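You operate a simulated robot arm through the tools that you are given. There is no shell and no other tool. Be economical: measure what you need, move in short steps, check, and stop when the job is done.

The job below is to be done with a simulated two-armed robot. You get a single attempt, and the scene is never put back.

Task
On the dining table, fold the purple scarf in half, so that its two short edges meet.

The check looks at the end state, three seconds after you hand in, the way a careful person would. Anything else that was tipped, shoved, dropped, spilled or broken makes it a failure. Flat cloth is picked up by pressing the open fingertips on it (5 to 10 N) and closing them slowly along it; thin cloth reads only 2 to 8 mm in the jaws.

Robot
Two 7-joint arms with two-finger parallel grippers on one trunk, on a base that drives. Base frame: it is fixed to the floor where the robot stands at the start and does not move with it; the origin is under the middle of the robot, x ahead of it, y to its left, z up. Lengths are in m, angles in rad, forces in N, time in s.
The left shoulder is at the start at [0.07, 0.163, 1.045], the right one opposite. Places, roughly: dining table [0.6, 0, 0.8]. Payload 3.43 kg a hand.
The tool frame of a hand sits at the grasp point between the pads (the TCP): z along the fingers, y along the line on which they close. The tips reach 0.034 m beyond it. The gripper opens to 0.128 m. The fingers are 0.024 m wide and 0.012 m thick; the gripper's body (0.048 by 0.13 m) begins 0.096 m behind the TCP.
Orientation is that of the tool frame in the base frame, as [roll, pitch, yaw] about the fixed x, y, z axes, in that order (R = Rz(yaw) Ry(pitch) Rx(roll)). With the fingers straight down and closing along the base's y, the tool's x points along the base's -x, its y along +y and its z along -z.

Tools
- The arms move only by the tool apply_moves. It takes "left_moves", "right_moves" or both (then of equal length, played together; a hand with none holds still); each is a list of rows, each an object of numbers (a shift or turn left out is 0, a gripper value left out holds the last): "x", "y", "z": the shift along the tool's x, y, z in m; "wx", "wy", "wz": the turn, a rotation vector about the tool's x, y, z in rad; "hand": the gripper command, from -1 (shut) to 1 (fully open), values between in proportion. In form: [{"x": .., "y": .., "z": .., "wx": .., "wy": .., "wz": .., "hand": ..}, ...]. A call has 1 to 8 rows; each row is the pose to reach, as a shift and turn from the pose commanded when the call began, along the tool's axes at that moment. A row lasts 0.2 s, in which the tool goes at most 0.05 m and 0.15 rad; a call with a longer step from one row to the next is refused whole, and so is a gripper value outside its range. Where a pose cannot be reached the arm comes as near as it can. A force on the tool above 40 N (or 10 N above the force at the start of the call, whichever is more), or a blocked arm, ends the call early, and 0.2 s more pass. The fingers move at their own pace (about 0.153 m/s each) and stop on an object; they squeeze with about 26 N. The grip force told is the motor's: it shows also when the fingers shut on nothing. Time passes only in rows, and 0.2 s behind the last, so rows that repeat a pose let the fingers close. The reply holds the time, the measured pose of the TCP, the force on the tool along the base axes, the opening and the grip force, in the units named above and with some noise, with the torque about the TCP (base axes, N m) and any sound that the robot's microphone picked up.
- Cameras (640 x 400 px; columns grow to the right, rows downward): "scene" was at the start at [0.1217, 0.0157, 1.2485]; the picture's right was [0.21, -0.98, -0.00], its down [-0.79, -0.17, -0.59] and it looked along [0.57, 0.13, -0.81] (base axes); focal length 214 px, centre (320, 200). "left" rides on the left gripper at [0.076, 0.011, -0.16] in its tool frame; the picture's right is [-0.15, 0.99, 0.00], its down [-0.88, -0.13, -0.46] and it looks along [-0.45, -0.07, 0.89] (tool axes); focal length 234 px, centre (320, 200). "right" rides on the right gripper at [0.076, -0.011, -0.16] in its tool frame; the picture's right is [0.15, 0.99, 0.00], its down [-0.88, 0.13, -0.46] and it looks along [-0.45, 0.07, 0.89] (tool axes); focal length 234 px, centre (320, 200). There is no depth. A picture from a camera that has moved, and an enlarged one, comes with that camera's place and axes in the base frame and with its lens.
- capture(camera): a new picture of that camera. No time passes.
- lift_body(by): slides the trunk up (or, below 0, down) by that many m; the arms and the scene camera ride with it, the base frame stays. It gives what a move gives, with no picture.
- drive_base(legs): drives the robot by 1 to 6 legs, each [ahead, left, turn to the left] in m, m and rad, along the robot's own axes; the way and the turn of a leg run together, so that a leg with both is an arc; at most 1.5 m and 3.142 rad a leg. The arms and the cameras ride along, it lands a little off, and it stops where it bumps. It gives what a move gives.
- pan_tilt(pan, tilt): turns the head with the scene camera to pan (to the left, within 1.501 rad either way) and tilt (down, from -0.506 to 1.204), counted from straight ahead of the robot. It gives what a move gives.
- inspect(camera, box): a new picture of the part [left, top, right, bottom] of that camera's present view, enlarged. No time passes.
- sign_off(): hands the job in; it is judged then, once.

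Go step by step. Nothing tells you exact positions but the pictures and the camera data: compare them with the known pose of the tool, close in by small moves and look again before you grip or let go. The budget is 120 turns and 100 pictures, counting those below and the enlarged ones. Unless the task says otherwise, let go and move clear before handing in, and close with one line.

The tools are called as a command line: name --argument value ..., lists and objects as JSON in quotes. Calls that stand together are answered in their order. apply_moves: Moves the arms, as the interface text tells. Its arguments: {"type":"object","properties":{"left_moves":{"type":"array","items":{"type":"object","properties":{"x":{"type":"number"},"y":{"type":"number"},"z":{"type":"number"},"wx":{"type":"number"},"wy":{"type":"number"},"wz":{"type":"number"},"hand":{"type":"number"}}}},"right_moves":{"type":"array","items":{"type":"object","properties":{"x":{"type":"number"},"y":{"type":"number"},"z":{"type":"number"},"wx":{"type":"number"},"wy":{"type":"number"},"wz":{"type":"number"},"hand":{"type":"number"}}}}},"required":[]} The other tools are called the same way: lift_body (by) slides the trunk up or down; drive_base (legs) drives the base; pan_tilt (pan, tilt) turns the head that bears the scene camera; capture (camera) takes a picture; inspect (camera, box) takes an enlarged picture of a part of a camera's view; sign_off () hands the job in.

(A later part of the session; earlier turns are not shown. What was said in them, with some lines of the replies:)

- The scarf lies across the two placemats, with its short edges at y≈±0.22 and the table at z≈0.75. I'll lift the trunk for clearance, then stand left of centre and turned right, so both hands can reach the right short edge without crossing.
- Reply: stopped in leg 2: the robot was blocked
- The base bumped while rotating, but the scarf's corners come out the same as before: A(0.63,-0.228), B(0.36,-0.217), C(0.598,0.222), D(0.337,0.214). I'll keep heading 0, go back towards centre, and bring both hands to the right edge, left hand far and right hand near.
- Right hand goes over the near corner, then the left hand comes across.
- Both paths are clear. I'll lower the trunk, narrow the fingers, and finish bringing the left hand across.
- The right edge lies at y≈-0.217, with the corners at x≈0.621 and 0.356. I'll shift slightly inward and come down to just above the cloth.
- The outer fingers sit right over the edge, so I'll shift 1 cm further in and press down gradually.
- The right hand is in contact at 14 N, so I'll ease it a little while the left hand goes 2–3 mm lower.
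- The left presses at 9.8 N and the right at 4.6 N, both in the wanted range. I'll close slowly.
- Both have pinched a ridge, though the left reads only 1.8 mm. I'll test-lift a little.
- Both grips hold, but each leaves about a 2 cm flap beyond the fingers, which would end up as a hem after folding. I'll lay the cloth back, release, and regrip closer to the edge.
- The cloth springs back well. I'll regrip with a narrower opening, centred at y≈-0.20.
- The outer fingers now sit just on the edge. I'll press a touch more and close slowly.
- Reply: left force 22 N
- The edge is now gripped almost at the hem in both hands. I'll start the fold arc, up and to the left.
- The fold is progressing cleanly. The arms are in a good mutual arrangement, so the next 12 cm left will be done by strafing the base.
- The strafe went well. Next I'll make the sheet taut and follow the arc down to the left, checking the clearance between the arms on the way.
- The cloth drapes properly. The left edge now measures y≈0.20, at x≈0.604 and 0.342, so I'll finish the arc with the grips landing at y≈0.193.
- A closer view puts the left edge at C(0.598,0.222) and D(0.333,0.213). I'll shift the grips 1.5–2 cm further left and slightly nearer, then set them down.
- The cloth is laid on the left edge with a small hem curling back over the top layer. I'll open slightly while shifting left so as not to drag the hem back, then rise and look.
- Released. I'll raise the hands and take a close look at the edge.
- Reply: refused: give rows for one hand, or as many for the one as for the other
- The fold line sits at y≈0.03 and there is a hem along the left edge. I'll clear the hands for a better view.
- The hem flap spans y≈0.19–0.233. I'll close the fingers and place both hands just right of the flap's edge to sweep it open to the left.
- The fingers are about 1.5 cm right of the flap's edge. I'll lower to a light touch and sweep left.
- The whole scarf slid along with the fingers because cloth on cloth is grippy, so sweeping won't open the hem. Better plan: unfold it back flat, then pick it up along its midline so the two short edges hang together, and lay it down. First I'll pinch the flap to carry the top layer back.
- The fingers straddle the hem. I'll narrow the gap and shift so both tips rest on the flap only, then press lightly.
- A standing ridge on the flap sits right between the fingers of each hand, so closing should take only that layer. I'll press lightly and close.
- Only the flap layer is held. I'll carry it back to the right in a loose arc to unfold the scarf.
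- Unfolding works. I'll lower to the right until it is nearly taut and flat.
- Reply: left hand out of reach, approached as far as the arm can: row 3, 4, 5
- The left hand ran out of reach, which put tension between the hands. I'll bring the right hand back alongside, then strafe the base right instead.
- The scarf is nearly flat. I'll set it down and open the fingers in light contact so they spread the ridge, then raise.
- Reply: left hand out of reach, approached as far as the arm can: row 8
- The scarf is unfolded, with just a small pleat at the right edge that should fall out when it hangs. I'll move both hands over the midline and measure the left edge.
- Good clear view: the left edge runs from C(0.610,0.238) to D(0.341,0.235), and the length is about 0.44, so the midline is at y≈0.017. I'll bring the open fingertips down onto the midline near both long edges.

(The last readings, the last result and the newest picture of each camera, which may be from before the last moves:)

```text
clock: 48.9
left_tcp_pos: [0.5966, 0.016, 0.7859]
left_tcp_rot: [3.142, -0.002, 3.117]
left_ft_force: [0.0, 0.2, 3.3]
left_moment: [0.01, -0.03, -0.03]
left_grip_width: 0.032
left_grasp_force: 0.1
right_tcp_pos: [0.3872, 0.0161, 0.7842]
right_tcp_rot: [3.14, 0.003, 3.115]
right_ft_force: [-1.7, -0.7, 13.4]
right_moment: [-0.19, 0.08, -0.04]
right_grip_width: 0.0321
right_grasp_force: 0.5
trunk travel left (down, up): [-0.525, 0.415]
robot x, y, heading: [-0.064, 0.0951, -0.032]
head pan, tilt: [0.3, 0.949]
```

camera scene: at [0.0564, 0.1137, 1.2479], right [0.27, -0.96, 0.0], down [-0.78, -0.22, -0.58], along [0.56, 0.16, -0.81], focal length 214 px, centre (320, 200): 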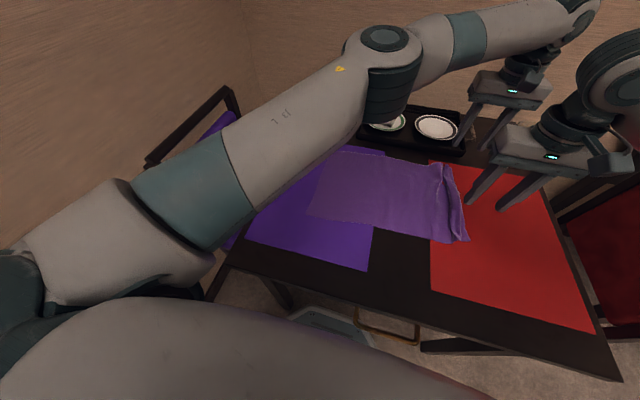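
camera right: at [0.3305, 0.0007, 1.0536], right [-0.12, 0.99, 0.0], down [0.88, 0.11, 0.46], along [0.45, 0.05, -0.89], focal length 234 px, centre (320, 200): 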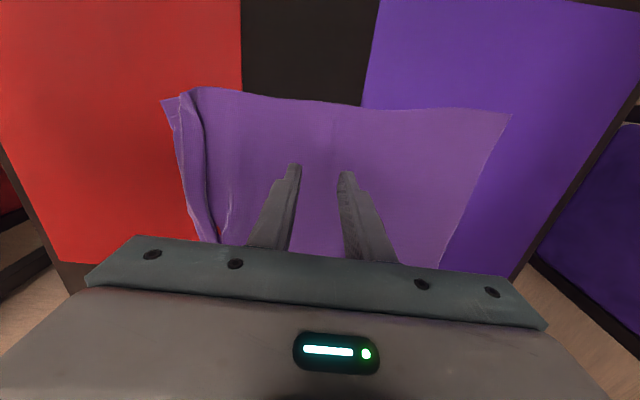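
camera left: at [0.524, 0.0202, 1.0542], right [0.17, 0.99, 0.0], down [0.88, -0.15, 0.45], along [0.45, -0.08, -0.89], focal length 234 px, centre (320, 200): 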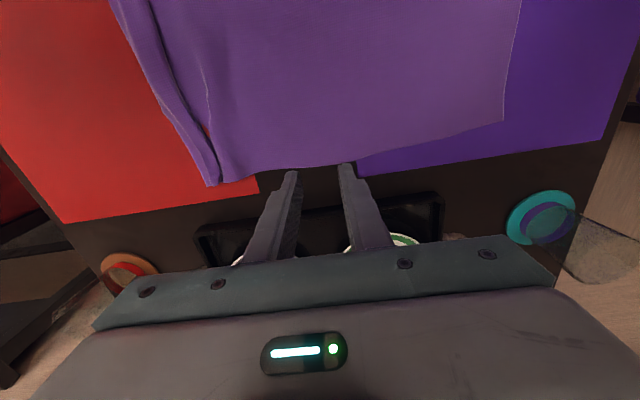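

The right hand presses at 13 N, so I'll ease it slightly; the left needs a touch more. Then I'll close slowly.

apply_moves --left_moves '[{"z": 0.0006}, {"z": 0.0006, "hand": -0.58}, {"z": 0.0006, "hand": -0.66}, {"z": 0.0006, "hand": -0.74}, {"z": 0.0006, "hand": -0.82}, {"z": 0.0006, "hand": -0.9}, {"z": 0.0006, "hand": -1}, {"z": 0.0006, "hand": -1}]' --right_moves '[{"z": -0.0004}, {"z": -0.0004, "hand": -0.58}, {"z": -0.0004, "hand": -0.66}, {"z": -0.0004, "hand": -0.74}, {"z": -0.0004, "hand": -0.82}, {"z": -0.0004, "hand": -0.9}, {"z": -0.0004, "hand": -1}, {"z": -0.0004, "hand": -1}]'

apply_moves --left_moves '[{"z": -0.02}, {"z": -0.04}]' --right_moves '[{"z": -0.02}, {"z": -0.04}]'

capture --camera "scene"

capture --camera "left"

```text
clock: 50.7
left_tcp_pos: [0.5963, 0.0154, 0.7849]
left_tcp_rot: [3.14, 0.0, 3.118]
left_ft_force: [-1.4, 0.6, 6.5]
left_moment: [-0.01, 0.0, -0.01]
left_grip_width: 0.005
left_grasp_force: 26.0
right_tcp_pos: [0.3853, 0.017, 0.7851]
right_tcp_rot: [3.141, 0.005, 3.118]
right_ft_force: [0.6, -0.4, 17.4]
right_moment: [0.0, 0.03, 0.04]
right_grip_width: 0.0064
right_grasp_force: 25.8
trunk travel left (down, up): [-0.525, 0.415]
robot x, y, heading: [-0.0637, 0.0942, -0.027]
head pan, tilt: [0.3, 0.949]
```

```text
clock: 51.3
left_tcp_pos: [0.5977, 0.0154, 0.8247]
left_tcp_rot: [3.141, 0.0, 3.117]
left_ft_force: [0.0, -0.3, -0.2]
left_moment: [0.03, 0.05, 0.04]
left_grip_width: 0.0022
left_grasp_force: 25.7
right_tcp_pos: [0.3869, 0.0166, 0.8247]
right_tcp_rot: [-3.141, -0.001, 3.117]
right_ft_force: [0.6, -0.8, 0.0]
right_moment: [-0.02, -0.04, 0.04]
right_grip_width: 0.0057
right_grasp_force: 25.8
trunk travel left (down, up): [-0.525, 0.415]
robot x, y, heading: [-0.0577, 0.0967, -0.028]
head pan, tilt: [0.3, 0.949]
```

```text
37 pictures are left
camera scene: at [0.0571, 0.1131, 1.2477], right [0.27, -0.96, 0.0], down [-0.78, -0.22, -0.58], along [0.56, 0.16, -0.81], focal length 214 px, centre (320, 200)
```

scene: 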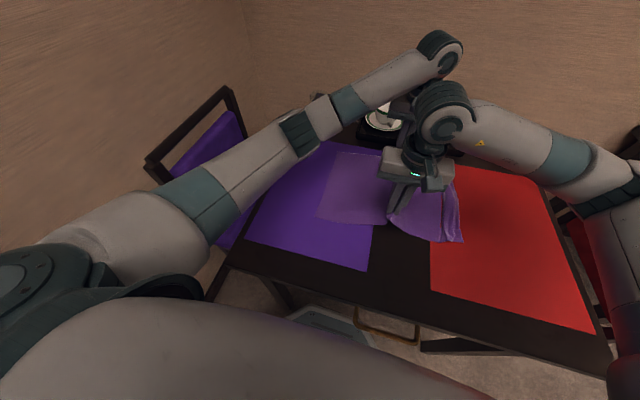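

```text
36 pictures are left
camera left: at [0.5217, 0.0296, 0.9855], right [0.17, 0.99, 0.0], down [0.88, -0.15, 0.45], along [0.45, -0.08, -0.89], focal length 234 px, centre (320, 200)
```

left: 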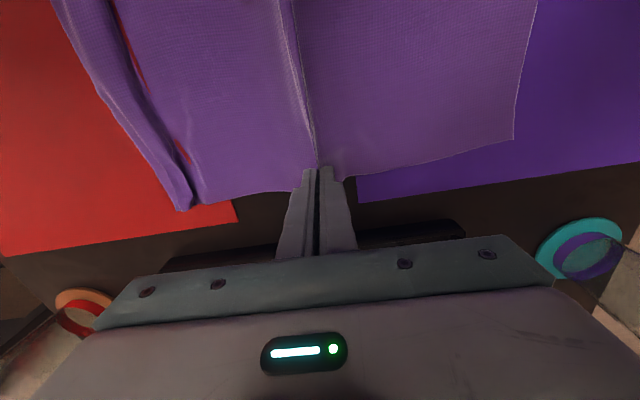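

The midline ridge is held in both hands. I'll raise everything straight up with the trunk so both halves hang.

lift_body --by 0.22

capture --camera "scene"

capture --camera "left"

capture --camera "right"

```text
clock: 53.6
left_tcp_pos: [0.5976, 0.0168, 1.0453]
left_tcp_rot: [-3.141, -0.002, 3.117]
left_ft_force: [0.7, 0.0, 0.1]
left_moment: [0.02, 0.02, -0.02]
left_grip_width: 0.0019
left_grasp_force: 26.1
right_tcp_pos: [0.3862, 0.0162, 1.0443]
right_tcp_rot: [3.141, 0.002, 3.117]
right_ft_force: [0.8, 0.2, 0.7]
right_moment: [0.0, -0.03, 0.04]
right_grip_width: 0.0056
right_grasp_force: 26.2
trunk travel left (down, up): [-0.745, 0.195]
robot x, y, heading: [-0.0628, 0.0937, -0.027]
head pan, tilt: [0.3, 0.949]
```

```text
35 pictures are left
camera scene: at [0.0577, 0.1129, 1.4678], right [0.27, -0.96, 0.0], down [-0.78, -0.22, -0.58], along [0.56, 0.16, -0.81], focal length 214 px, centre (320, 200)
```

scene: 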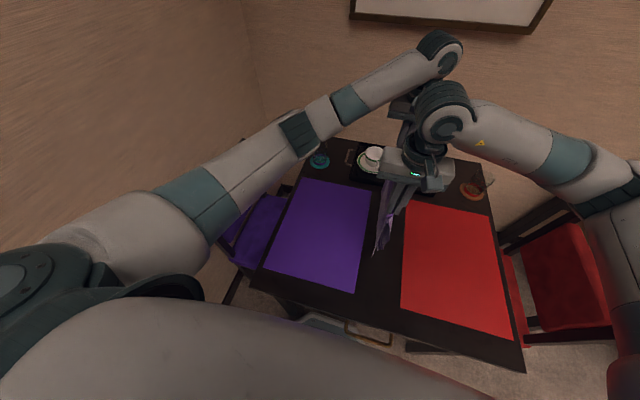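

```text
34 pictures are left
camera left: at [0.5222, 0.0294, 1.2052], right [0.17, 0.99, 0.0], down [0.88, -0.15, 0.45], along [0.45, -0.08, -0.89], focal length 234 px, centre (320, 200)
```

left: 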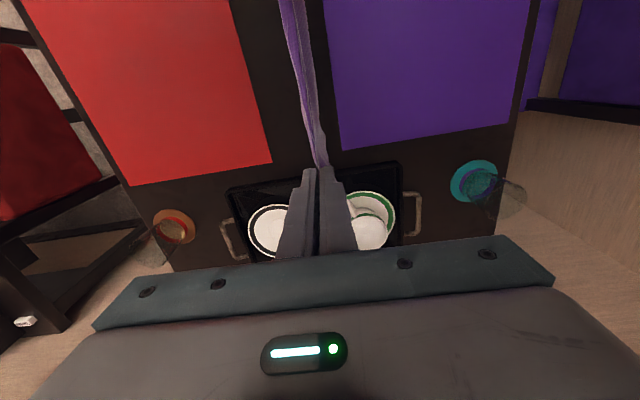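

```text
33 pictures are left
camera right: at [0.3102, 0.0077, 1.2041], right [-0.12, 0.99, 0.0], down [0.88, 0.11, 0.46], along [0.45, 0.06, -0.89], focal length 234 px, centre (320, 200)
```

right: 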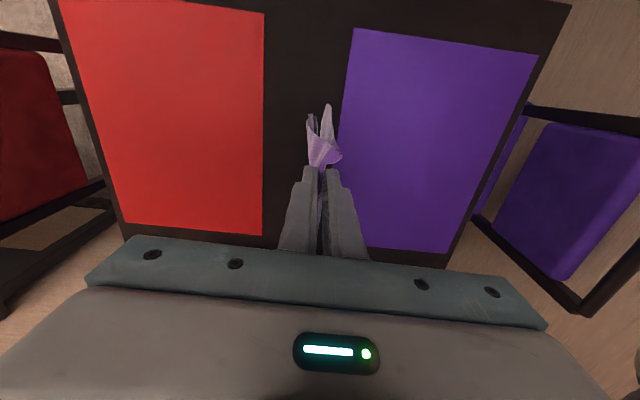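

Both halves hang freely. I'll zoom in on the hanging edges before laying it down.

inspect --camera "scene" --box '[330, 160, 450, 270]'

inspect --camera "right" --box '[240, 60, 400, 260]'

```text
3.64 times, centred on (390, 215) of scene
camera zoom: at [0.0577, 0.1129, 1.4678], right [0.27, -0.96, 0.0], down [-0.78, -0.22, -0.58], along [0.56, 0.16, -0.81], focal length 780 px, centre (66, 146)
```

zoom: 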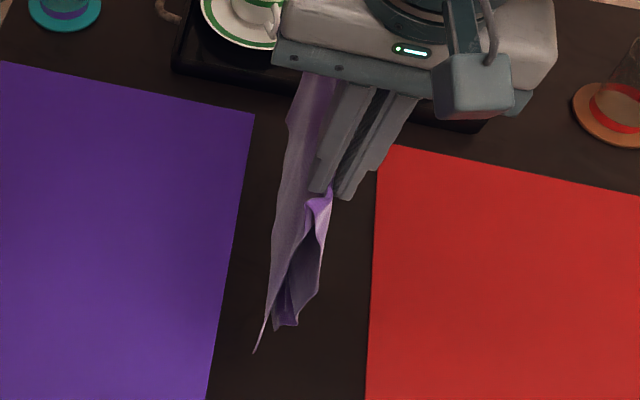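

```text
2.00 times, centred on (320, 160) of right
camera zoom: at [0.3102, 0.0077, 1.2041], right [-0.12, 0.99, 0.0], down [0.88, 0.11, 0.46], along [0.45, 0.06, -0.89], focal length 468 px, centre (320, 280)
```

zoom: 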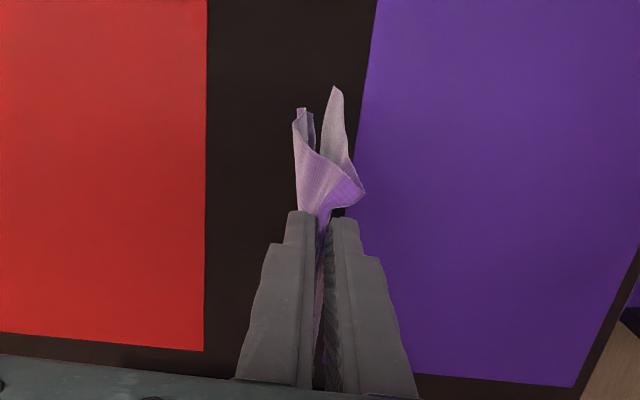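

The right half's lower edge still looks curled, about 3 cm short. I'll shake it gently a few times so the curl drops out.

apply_moves --left_moves '[{"z": -0.045}, {"z": 0.0}, {"z": -0.045}, {"z": 0.0}, {"y": -0.045}, {"y": 0.0}, {"z": -0.045}, {"z": 0.0}]' --right_moves '[{"z": -0.045}, {"z": 0.0}, {"z": -0.045}, {"z": 0.0}, {"y": -0.045}, {"y": 0.0}, {"z": -0.045}, {"z": 0.0}]'

inspect --camera "scene" --box '[330, 160, 450, 270]'

inspect --camera "right" --box '[240, 60, 400, 260]'

```text
clock: 55.4
left_tcp_pos: [0.5988, 0.0117, 1.0422]
left_tcp_rot: [3.139, -0.003, 3.116]
left_ft_force: [1.3, -0.5, 0.6]
left_moment: [0.08, 0.03, -0.02]
left_grip_width: 0.0017
left_grasp_force: 26.0
right_tcp_pos: [0.3895, 0.0131, 1.0427]
right_tcp_rot: [3.137, -0.001, 3.115]
right_ft_force: [0.6, -0.9, -0.5]
right_moment: [0.02, 0.07, -0.02]
right_grip_width: 0.0053
right_grasp_force: 25.3
trunk travel left (down, up): [-0.745, 0.195]
robot x, y, heading: [-0.062, 0.0929, -0.028]
head pan, tilt: [0.3, 0.949]
```

```text
3.64 times, centred on (390, 215) of scene
camera zoom: at [0.0597, 0.1085, 1.4678], right [0.27, -0.96, 0.0], down [-0.78, -0.22, -0.58], along [0.56, 0.16, -0.81], focal length 780 px, centre (66, 146)
```

zoom: 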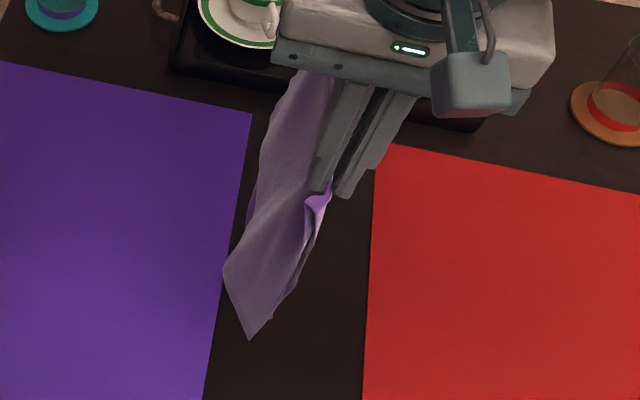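

```text
2.00 times, centred on (320, 160) of right
camera zoom: at [0.3132, 0.0041, 1.2026], right [-0.12, 0.99, 0.0], down [0.88, 0.11, 0.46], along [0.45, 0.06, -0.89], focal length 468 px, centre (320, 280)
```

zoom: 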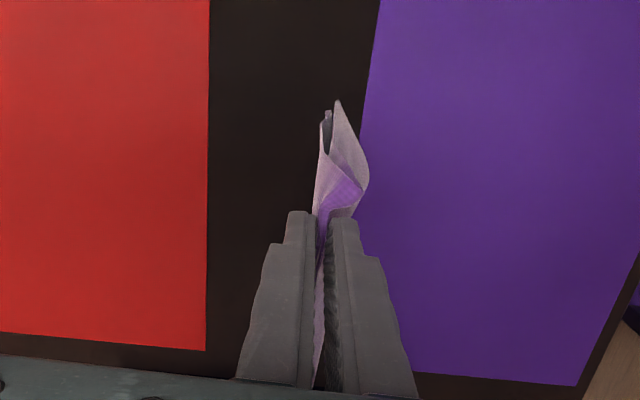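

It's still swinging. I'll let it settle and look again.

apply_moves --left_moves '[{}, {}, {}, {}, {}, {}, {}, {}]' --right_moves '[{}, {}, {}, {}, {}, {}, {}, {}]'

inspect --camera "scene" --box '[340, 170, 430, 270]'

inspect --camera "right" --box '[270, 80, 370, 180]'

```text
clock: 57.2
left_tcp_pos: [0.5983, 0.0153, 1.0435]
left_tcp_rot: [-3.141, -0.001, 3.116]
left_ft_force: [0.4, -0.4, -0.9]
left_moment: [0.04, 0.01, 0.0]
left_grip_width: 0.0022
left_grasp_force: 25.8
right_tcp_pos: [0.3877, 0.0182, 1.0438]
right_tcp_rot: [3.141, 0.002, 3.118]
right_ft_force: [-0.9, -0.3, 0.0]
right_moment: [-0.02, 0.01, 0.02]
right_grip_width: 0.0054
right_grasp_force: 26.3
trunk travel left (down, up): [-0.745, 0.195]
robot x, y, heading: [-0.0631, 0.0954, -0.026]
head pan, tilt: [0.3, 0.949]
```

```text
4.00 times, centred on (385, 220) of scene
camera zoom: at [0.0575, 0.113, 1.4679], right [0.27, -0.96, 0.0], down [-0.78, -0.22, -0.58], along [0.56, 0.16, -0.81], focal length 858 px, centre (60, 120)
```

zoom: 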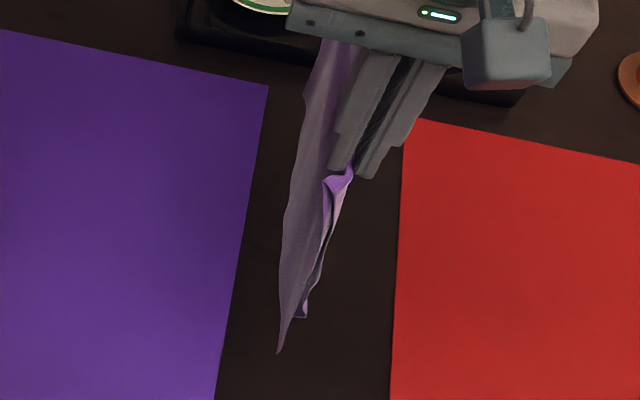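

```text
4.00 times, centred on (320, 130) of right
camera zoom: at [0.3114, 0.0082, 1.2034], right [-0.12, 0.99, 0.0], down [0.88, 0.11, 0.46], along [0.45, 0.06, -0.89], focal length 937 px, centre (320, 480)
```

zoom: 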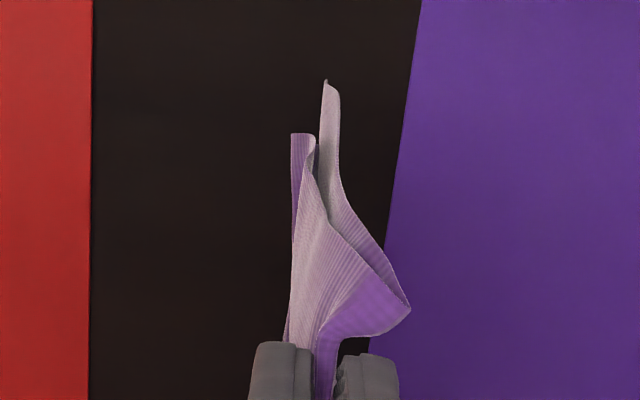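

Both halves hang about equally, and the right half's near corner is just slightly twisted. I'll lay it down to the left: edges touch first, trailing, and the fold follows the hands.

apply_moves --left_moves '[{"y": 0.01, "z": 0.03}, {"y": 0.025, "z": 0.05}, {"y": 0.045, "z": 0.065}, {"y": 0.065, "z": 0.08}, {"y": 0.088, "z": 0.09}, {"y": 0.11, "z": 0.1}, {"y": 0.13, "z": 0.115}, {"y": 0.15, "z": 0.13, "x": 0.004}]' --right_moves '[{"y": 0.01, "z": 0.03}, {"y": 0.025, "z": 0.05}, {"y": 0.045, "z": 0.065}, {"y": 0.065, "z": 0.08}, {"y": 0.088, "z": 0.09}, {"y": 0.11, "z": 0.1}, {"y": 0.13, "z": 0.115}, {"y": 0.15, "z": 0.13, "x": 0.004}]'

inspect --camera "scene" --box '[290, 140, 450, 280]'

capture --camera "right"

```text
clock: 59.0
left_tcp_pos: [0.5967, 0.1663, 0.9139]
left_tcp_rot: [-3.14, 0.0, 3.118]
left_ft_force: [0.1, 0.4, 0.3]
left_moment: [-0.03, 0.01, 0.01]
left_grip_width: 0.0017
left_grasp_force: 26.1
right_tcp_pos: [0.3853, 0.1661, 0.9135]
right_tcp_rot: [-3.14, 0.002, 3.115]
right_ft_force: [0.7, 0.4, -0.1]
right_moment: [-0.04, 0.04, 0.0]
right_grip_width: 0.0054
right_grasp_force: 25.7
trunk travel left (down, up): [-0.745, 0.195]
robot x, y, heading: [-0.066, 0.093, -0.024]
head pan, tilt: [0.3, 0.949]
```

```text
2.86 times, centred on (370, 210) of scene
camera zoom: at [0.0575, 0.1151, 1.4679], right [0.27, -0.96, 0.0], down [-0.78, -0.22, -0.58], along [0.56, 0.16, -0.81], focal length 613 px, centre (177, 171)
```

zoom: 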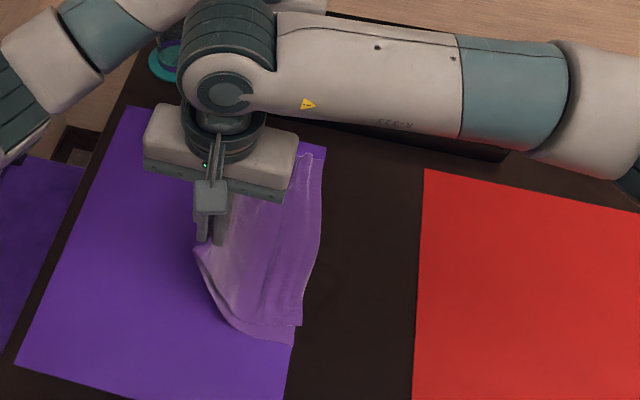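

```text
25 pictures are left
camera right: at [0.3087, 0.1585, 1.0744], right [-0.12, 0.99, 0.0], down [0.88, 0.11, 0.46], along [0.45, 0.05, -0.89], focal length 234 px, centre (320, 200)
```

right: 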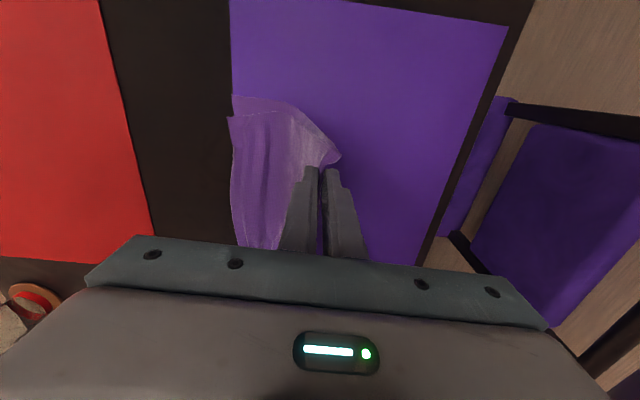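

The two short edges lie together along the right side. I'll finish lowering, with a slight trailing pull.

apply_moves --left_moves '[{"y": 0.025, "z": 0.025}, {"y": 0.045, "z": 0.055}, {"y": 0.06, "z": 0.08}, {"y": 0.072, "z": 0.1}, {"y": 0.08, "z": 0.115}, {"y": 0.085, "z": 0.121}]' --right_moves '[{"y": 0.025, "z": 0.025}, {"y": 0.045, "z": 0.055}, {"y": 0.06, "z": 0.08}, {"y": 0.072, "z": 0.1}, {"y": 0.08, "z": 0.115}, {"y": 0.085, "z": 0.121}]'

capture --camera "right"

capture --camera "left"

```text
clock: 60.4
left_tcp_pos: [0.5983, 0.2512, 0.7927]
left_tcp_rot: [3.141, 0.0, 3.118]
left_ft_force: [0.1, 0.2, 0.5]
left_moment: [-0.02, -0.01, -0.01]
left_grip_width: 0.0021
left_grasp_force: 25.7
right_tcp_pos: [0.389, 0.2521, 0.794]
right_tcp_rot: [-3.14, 0.001, 3.117]
right_ft_force: [0.7, -0.2, 0.1]
right_moment: [0.01, 0.03, -0.01]
right_grip_width: 0.0055
right_grasp_force: 26.1
trunk travel left (down, up): [-0.745, 0.195]
robot x, y, heading: [-0.0625, 0.0933, -0.024]
head pan, tilt: [0.3, 0.949]
```

```text
24 pictures are left
camera right: at [0.3121, 0.2426, 0.9538], right [-0.12, 0.99, 0.0], down [0.88, 0.11, 0.46], along [0.45, 0.06, -0.89], focal length 234 px, centre (320, 200)
```

right: 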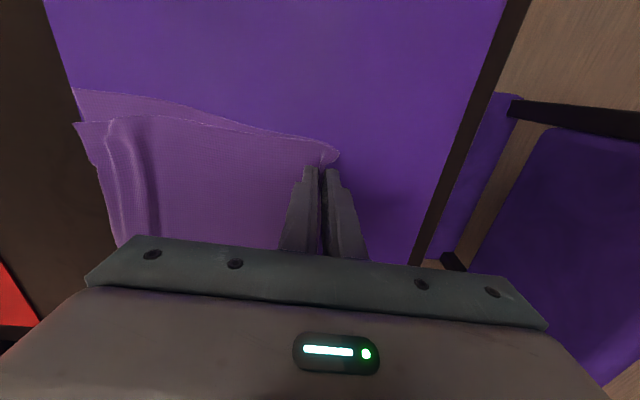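

```text
23 pictures are left
camera left: at [0.5231, 0.264, 0.953], right [0.17, 0.99, 0.0], down [0.88, -0.15, 0.46], along [0.45, -0.08, -0.89], focal length 234 px, centre (320, 200)
```

left: 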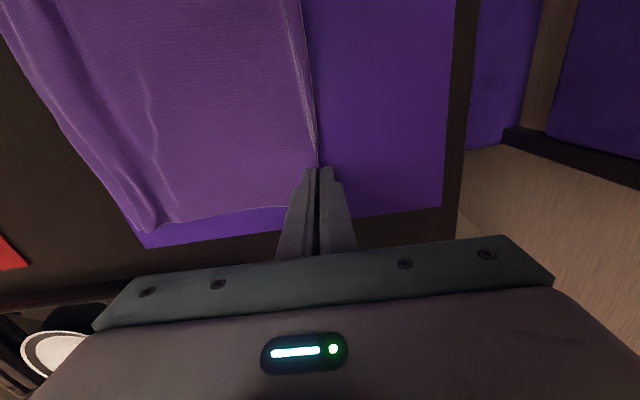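

The fold is down and the short edges lie together at the right. I'll set it down fully, release, and rise.

apply_moves --left_moves '[{"z": 0.003}, {"z": 0.003, "hand": -0.85}, {"z": 0.003, "hand": -0.7}, {"z": 0.0, "hand": -0.55}, {"z": -0.02}, {"z": -0.06}, {"z": -0.1, "y": 0.02}, {"z": -0.11, "y": 0.06}]' --right_moves '[{"z": 0.004}, {"z": 0.004, "hand": -0.85}, {"z": 0.004, "hand": -0.7}, {"z": 0.0, "hand": -0.55}, {"z": -0.02}, {"z": -0.06}, {"z": -0.1, "x": 0.02}, {"z": -0.11, "x": 0.04}]'

apply_moves --right_moves '[{"y": -0.05}, {"y": -0.1}, {"y": -0.15}, {"y": -0.2}, {"y": -0.25}, {"y": -0.3}, {"y": -0.34}]'

inspect --camera "scene" --box '[270, 150, 410, 290]'

```text
clock: 62.2
left_tcp_pos: [0.5985, 0.3143, 0.9038]
left_tcp_rot: [-3.139, -0.002, 3.117]
left_ft_force: [0.1, 0.6, -0.5]
left_moment: [-0.01, -0.01, -0.01]
left_grip_width: 0.0289
left_grasp_force: 0.0
right_tcp_pos: [0.3471, 0.2541, 0.904]
right_tcp_rot: [-3.141, 0.001, 3.116]
right_ft_force: [0.4, -0.2, 0.5]
right_moment: [0.0, -0.04, 0.01]
right_grip_width: 0.0287
right_grasp_force: 0.1
trunk travel left (down, up): [-0.745, 0.195]
robot x, y, heading: [-0.0621, 0.0949, -0.017]
head pan, tilt: [0.3, 0.949]
```

```text
clock: 63.8
left_tcp_pos: [0.5986, 0.3107, 0.9039]
left_tcp_rot: [3.141, 0.001, 3.116]
left_ft_force: [-1.5, -0.5, 0.2]
left_moment: [0.0, 0.01, 0.01]
left_grip_width: 0.0287
left_grasp_force: 0.1
right_tcp_pos: [0.3388, -0.0895, 0.902]
right_tcp_rot: [3.139, 0.002, 3.117]
right_ft_force: [-0.1, -0.2, 0.0]
right_moment: [0.06, -0.02, 0.03]
right_grip_width: 0.0287
right_grasp_force: 0.1
trunk travel left (down, up): [-0.745, 0.195]
robot x, y, heading: [-0.0624, 0.094, -0.023]
head pan, tilt: [0.3, 0.949]
```

```text
2.86 times, centred on (340, 220) of scene
camera zoom: at [0.0565, 0.1113, 1.468], right [0.27, -0.96, 0.0], down [-0.78, -0.22, -0.58], along [0.56, 0.16, -0.81], focal length 613 px, centre (263, 143)
```

zoom: 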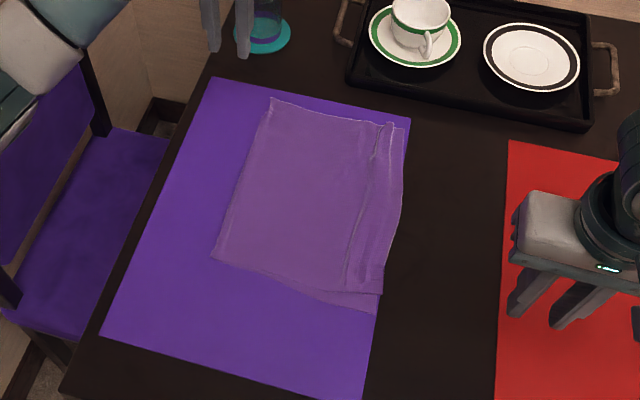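

The fold looks good: the short edges coincide in y, with about a 2 cm offset along the edge. I'll take a closer look at the right edge with the wrist camera.

apply_moves --right_moves '[{"y": 0.04}, {"y": 0.07}]'

inspect --camera "right" --box '[340, 60, 600, 240]'

```text
clock: 64.4
left_tcp_pos: [0.5999, 0.3107, 0.9022]
left_tcp_rot: [3.141, -0.003, 3.117]
left_ft_force: [-0.2, 0.5, -0.2]
left_moment: [-0.01, -0.01, 0.01]
left_grip_width: 0.0287
left_grasp_force: 0.0
right_tcp_pos: [0.3421, -0.0174, 0.9034]
right_tcp_rot: [-3.141, 0.001, 3.117]
right_ft_force: [0.2, 0.0, 0.0]
right_moment: [-0.02, -0.01, 0.02]
right_grip_width: 0.0286
right_grasp_force: 0.0
trunk travel left (down, up): [-0.745, 0.195]
robot x, y, heading: [-0.0649, 0.0914, -0.033]
head pan, tilt: [0.3, 0.949]
```

```text
2.22 times, centred on (470, 150) of right
camera zoom: at [0.2657, -0.0255, 1.0635], right [-0.12, 0.99, 0.0], down [0.88, 0.11, 0.46], along [0.45, 0.06, -0.89], focal length 520 px, centre (-13, 311)
```

zoom: 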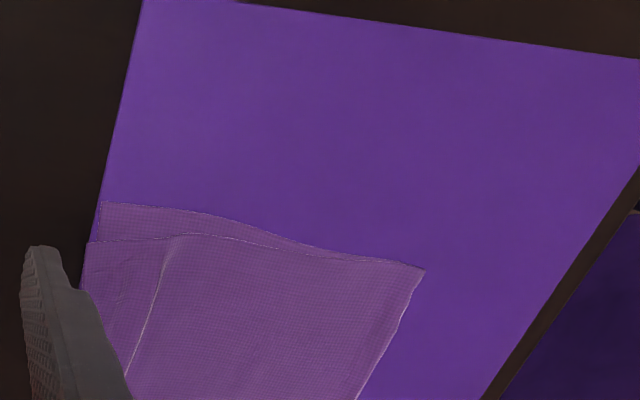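

The top and bottom short edges match to about 3 mm across the fold, with roughly a 2 cm skew along the edge. I'll move the hands clear and take a last look at the whole table.

apply_moves --left_moves '[{"z": -0.04}, {"z": -0.08, "y": 0.02}, {"z": -0.1, "y": 0.04}]' --right_moves '[{"z": -0.04, "y": -0.03}, {"z": -0.08, "y": -0.07}, {"z": -0.1, "y": -0.11}]'

capture --camera "scene"

```text
refused: row 2 steps farther than a row can; nothing moved
```

```text
20 pictures are left
camera scene: at [0.0576, 0.1137, 1.4679], right [0.27, -0.96, 0.0], down [-0.78, -0.22, -0.58], along [0.56, 0.16, -0.81], focal length 214 px, centre (320, 200)
```

scene: 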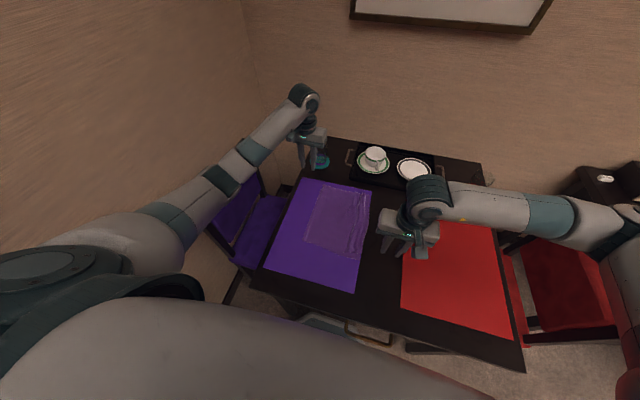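

Everything else on the table is standing as before. I'll raise both hands clear and hand in.

apply_moves --left_moves '[{"z": -0.04}, {"z": -0.075, "y": 0.02}, {"z": -0.1, "y": 0.04}]' --right_moves '[{"z": -0.04}, {"z": -0.07, "y": -0.03}, {"z": -0.09, "y": -0.07}]'

inspect --camera "scene" --box '[280, 140, 500, 280]'

```text
clock: 65.2
left_tcp_pos: [0.5996, 0.3518, 1.0044]
left_tcp_rot: [3.141, 0.001, 3.117]
left_ft_force: [-0.7, -0.4, 1.0]
left_moment: [0.04, -0.06, -0.03]
left_grip_width: 0.0289
left_grasp_force: 0.1
right_tcp_pos: [0.3396, -0.0902, 0.9946]
right_tcp_rot: [3.139, 0.0, 3.116]
right_ft_force: [-0.2, -0.5, -0.1]
right_moment: [0.03, -0.03, -0.04]
right_grip_width: 0.0289
right_grasp_force: 0.1
trunk travel left (down, up): [-0.745, 0.195]
robot x, y, heading: [-0.0647, 0.095, -0.025]
head pan, tilt: [0.3, 0.949]
```

```text
2.86 times, centred on (390, 210) of scene
camera zoom: at [0.0557, 0.1113, 1.468], right [0.27, -0.96, 0.0], down [-0.78, -0.22, -0.58], along [0.56, 0.16, -0.81], focal length 613 px, centre (120, 171)
```

zoom: 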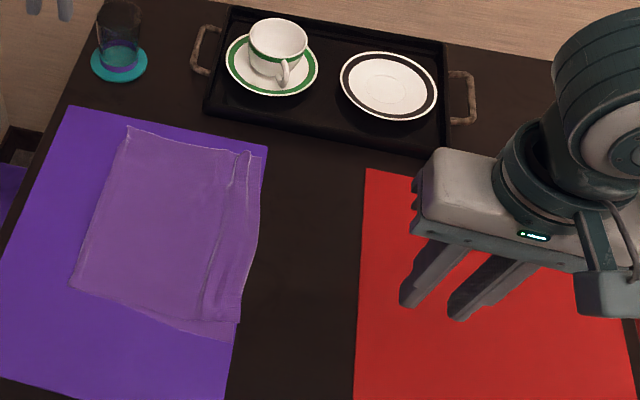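

The scarf is folded in half, its short edges lie together, the hands are clear and nothing else looks disturbed, so I'm handing in.

sign_off

```text
The job is handed in.
```

The purple scarf is folded in half on the dining table with its two short edges together. The top layer sits about 2.5 cm along the edge from the bottom one at the near corner, there is a small pleat near the short edges, and the scarf now lies further left, on the purple mat. Nothing else on the table looked moved in the last picture, where the orange-coaster glass was hidden behind the right arm.
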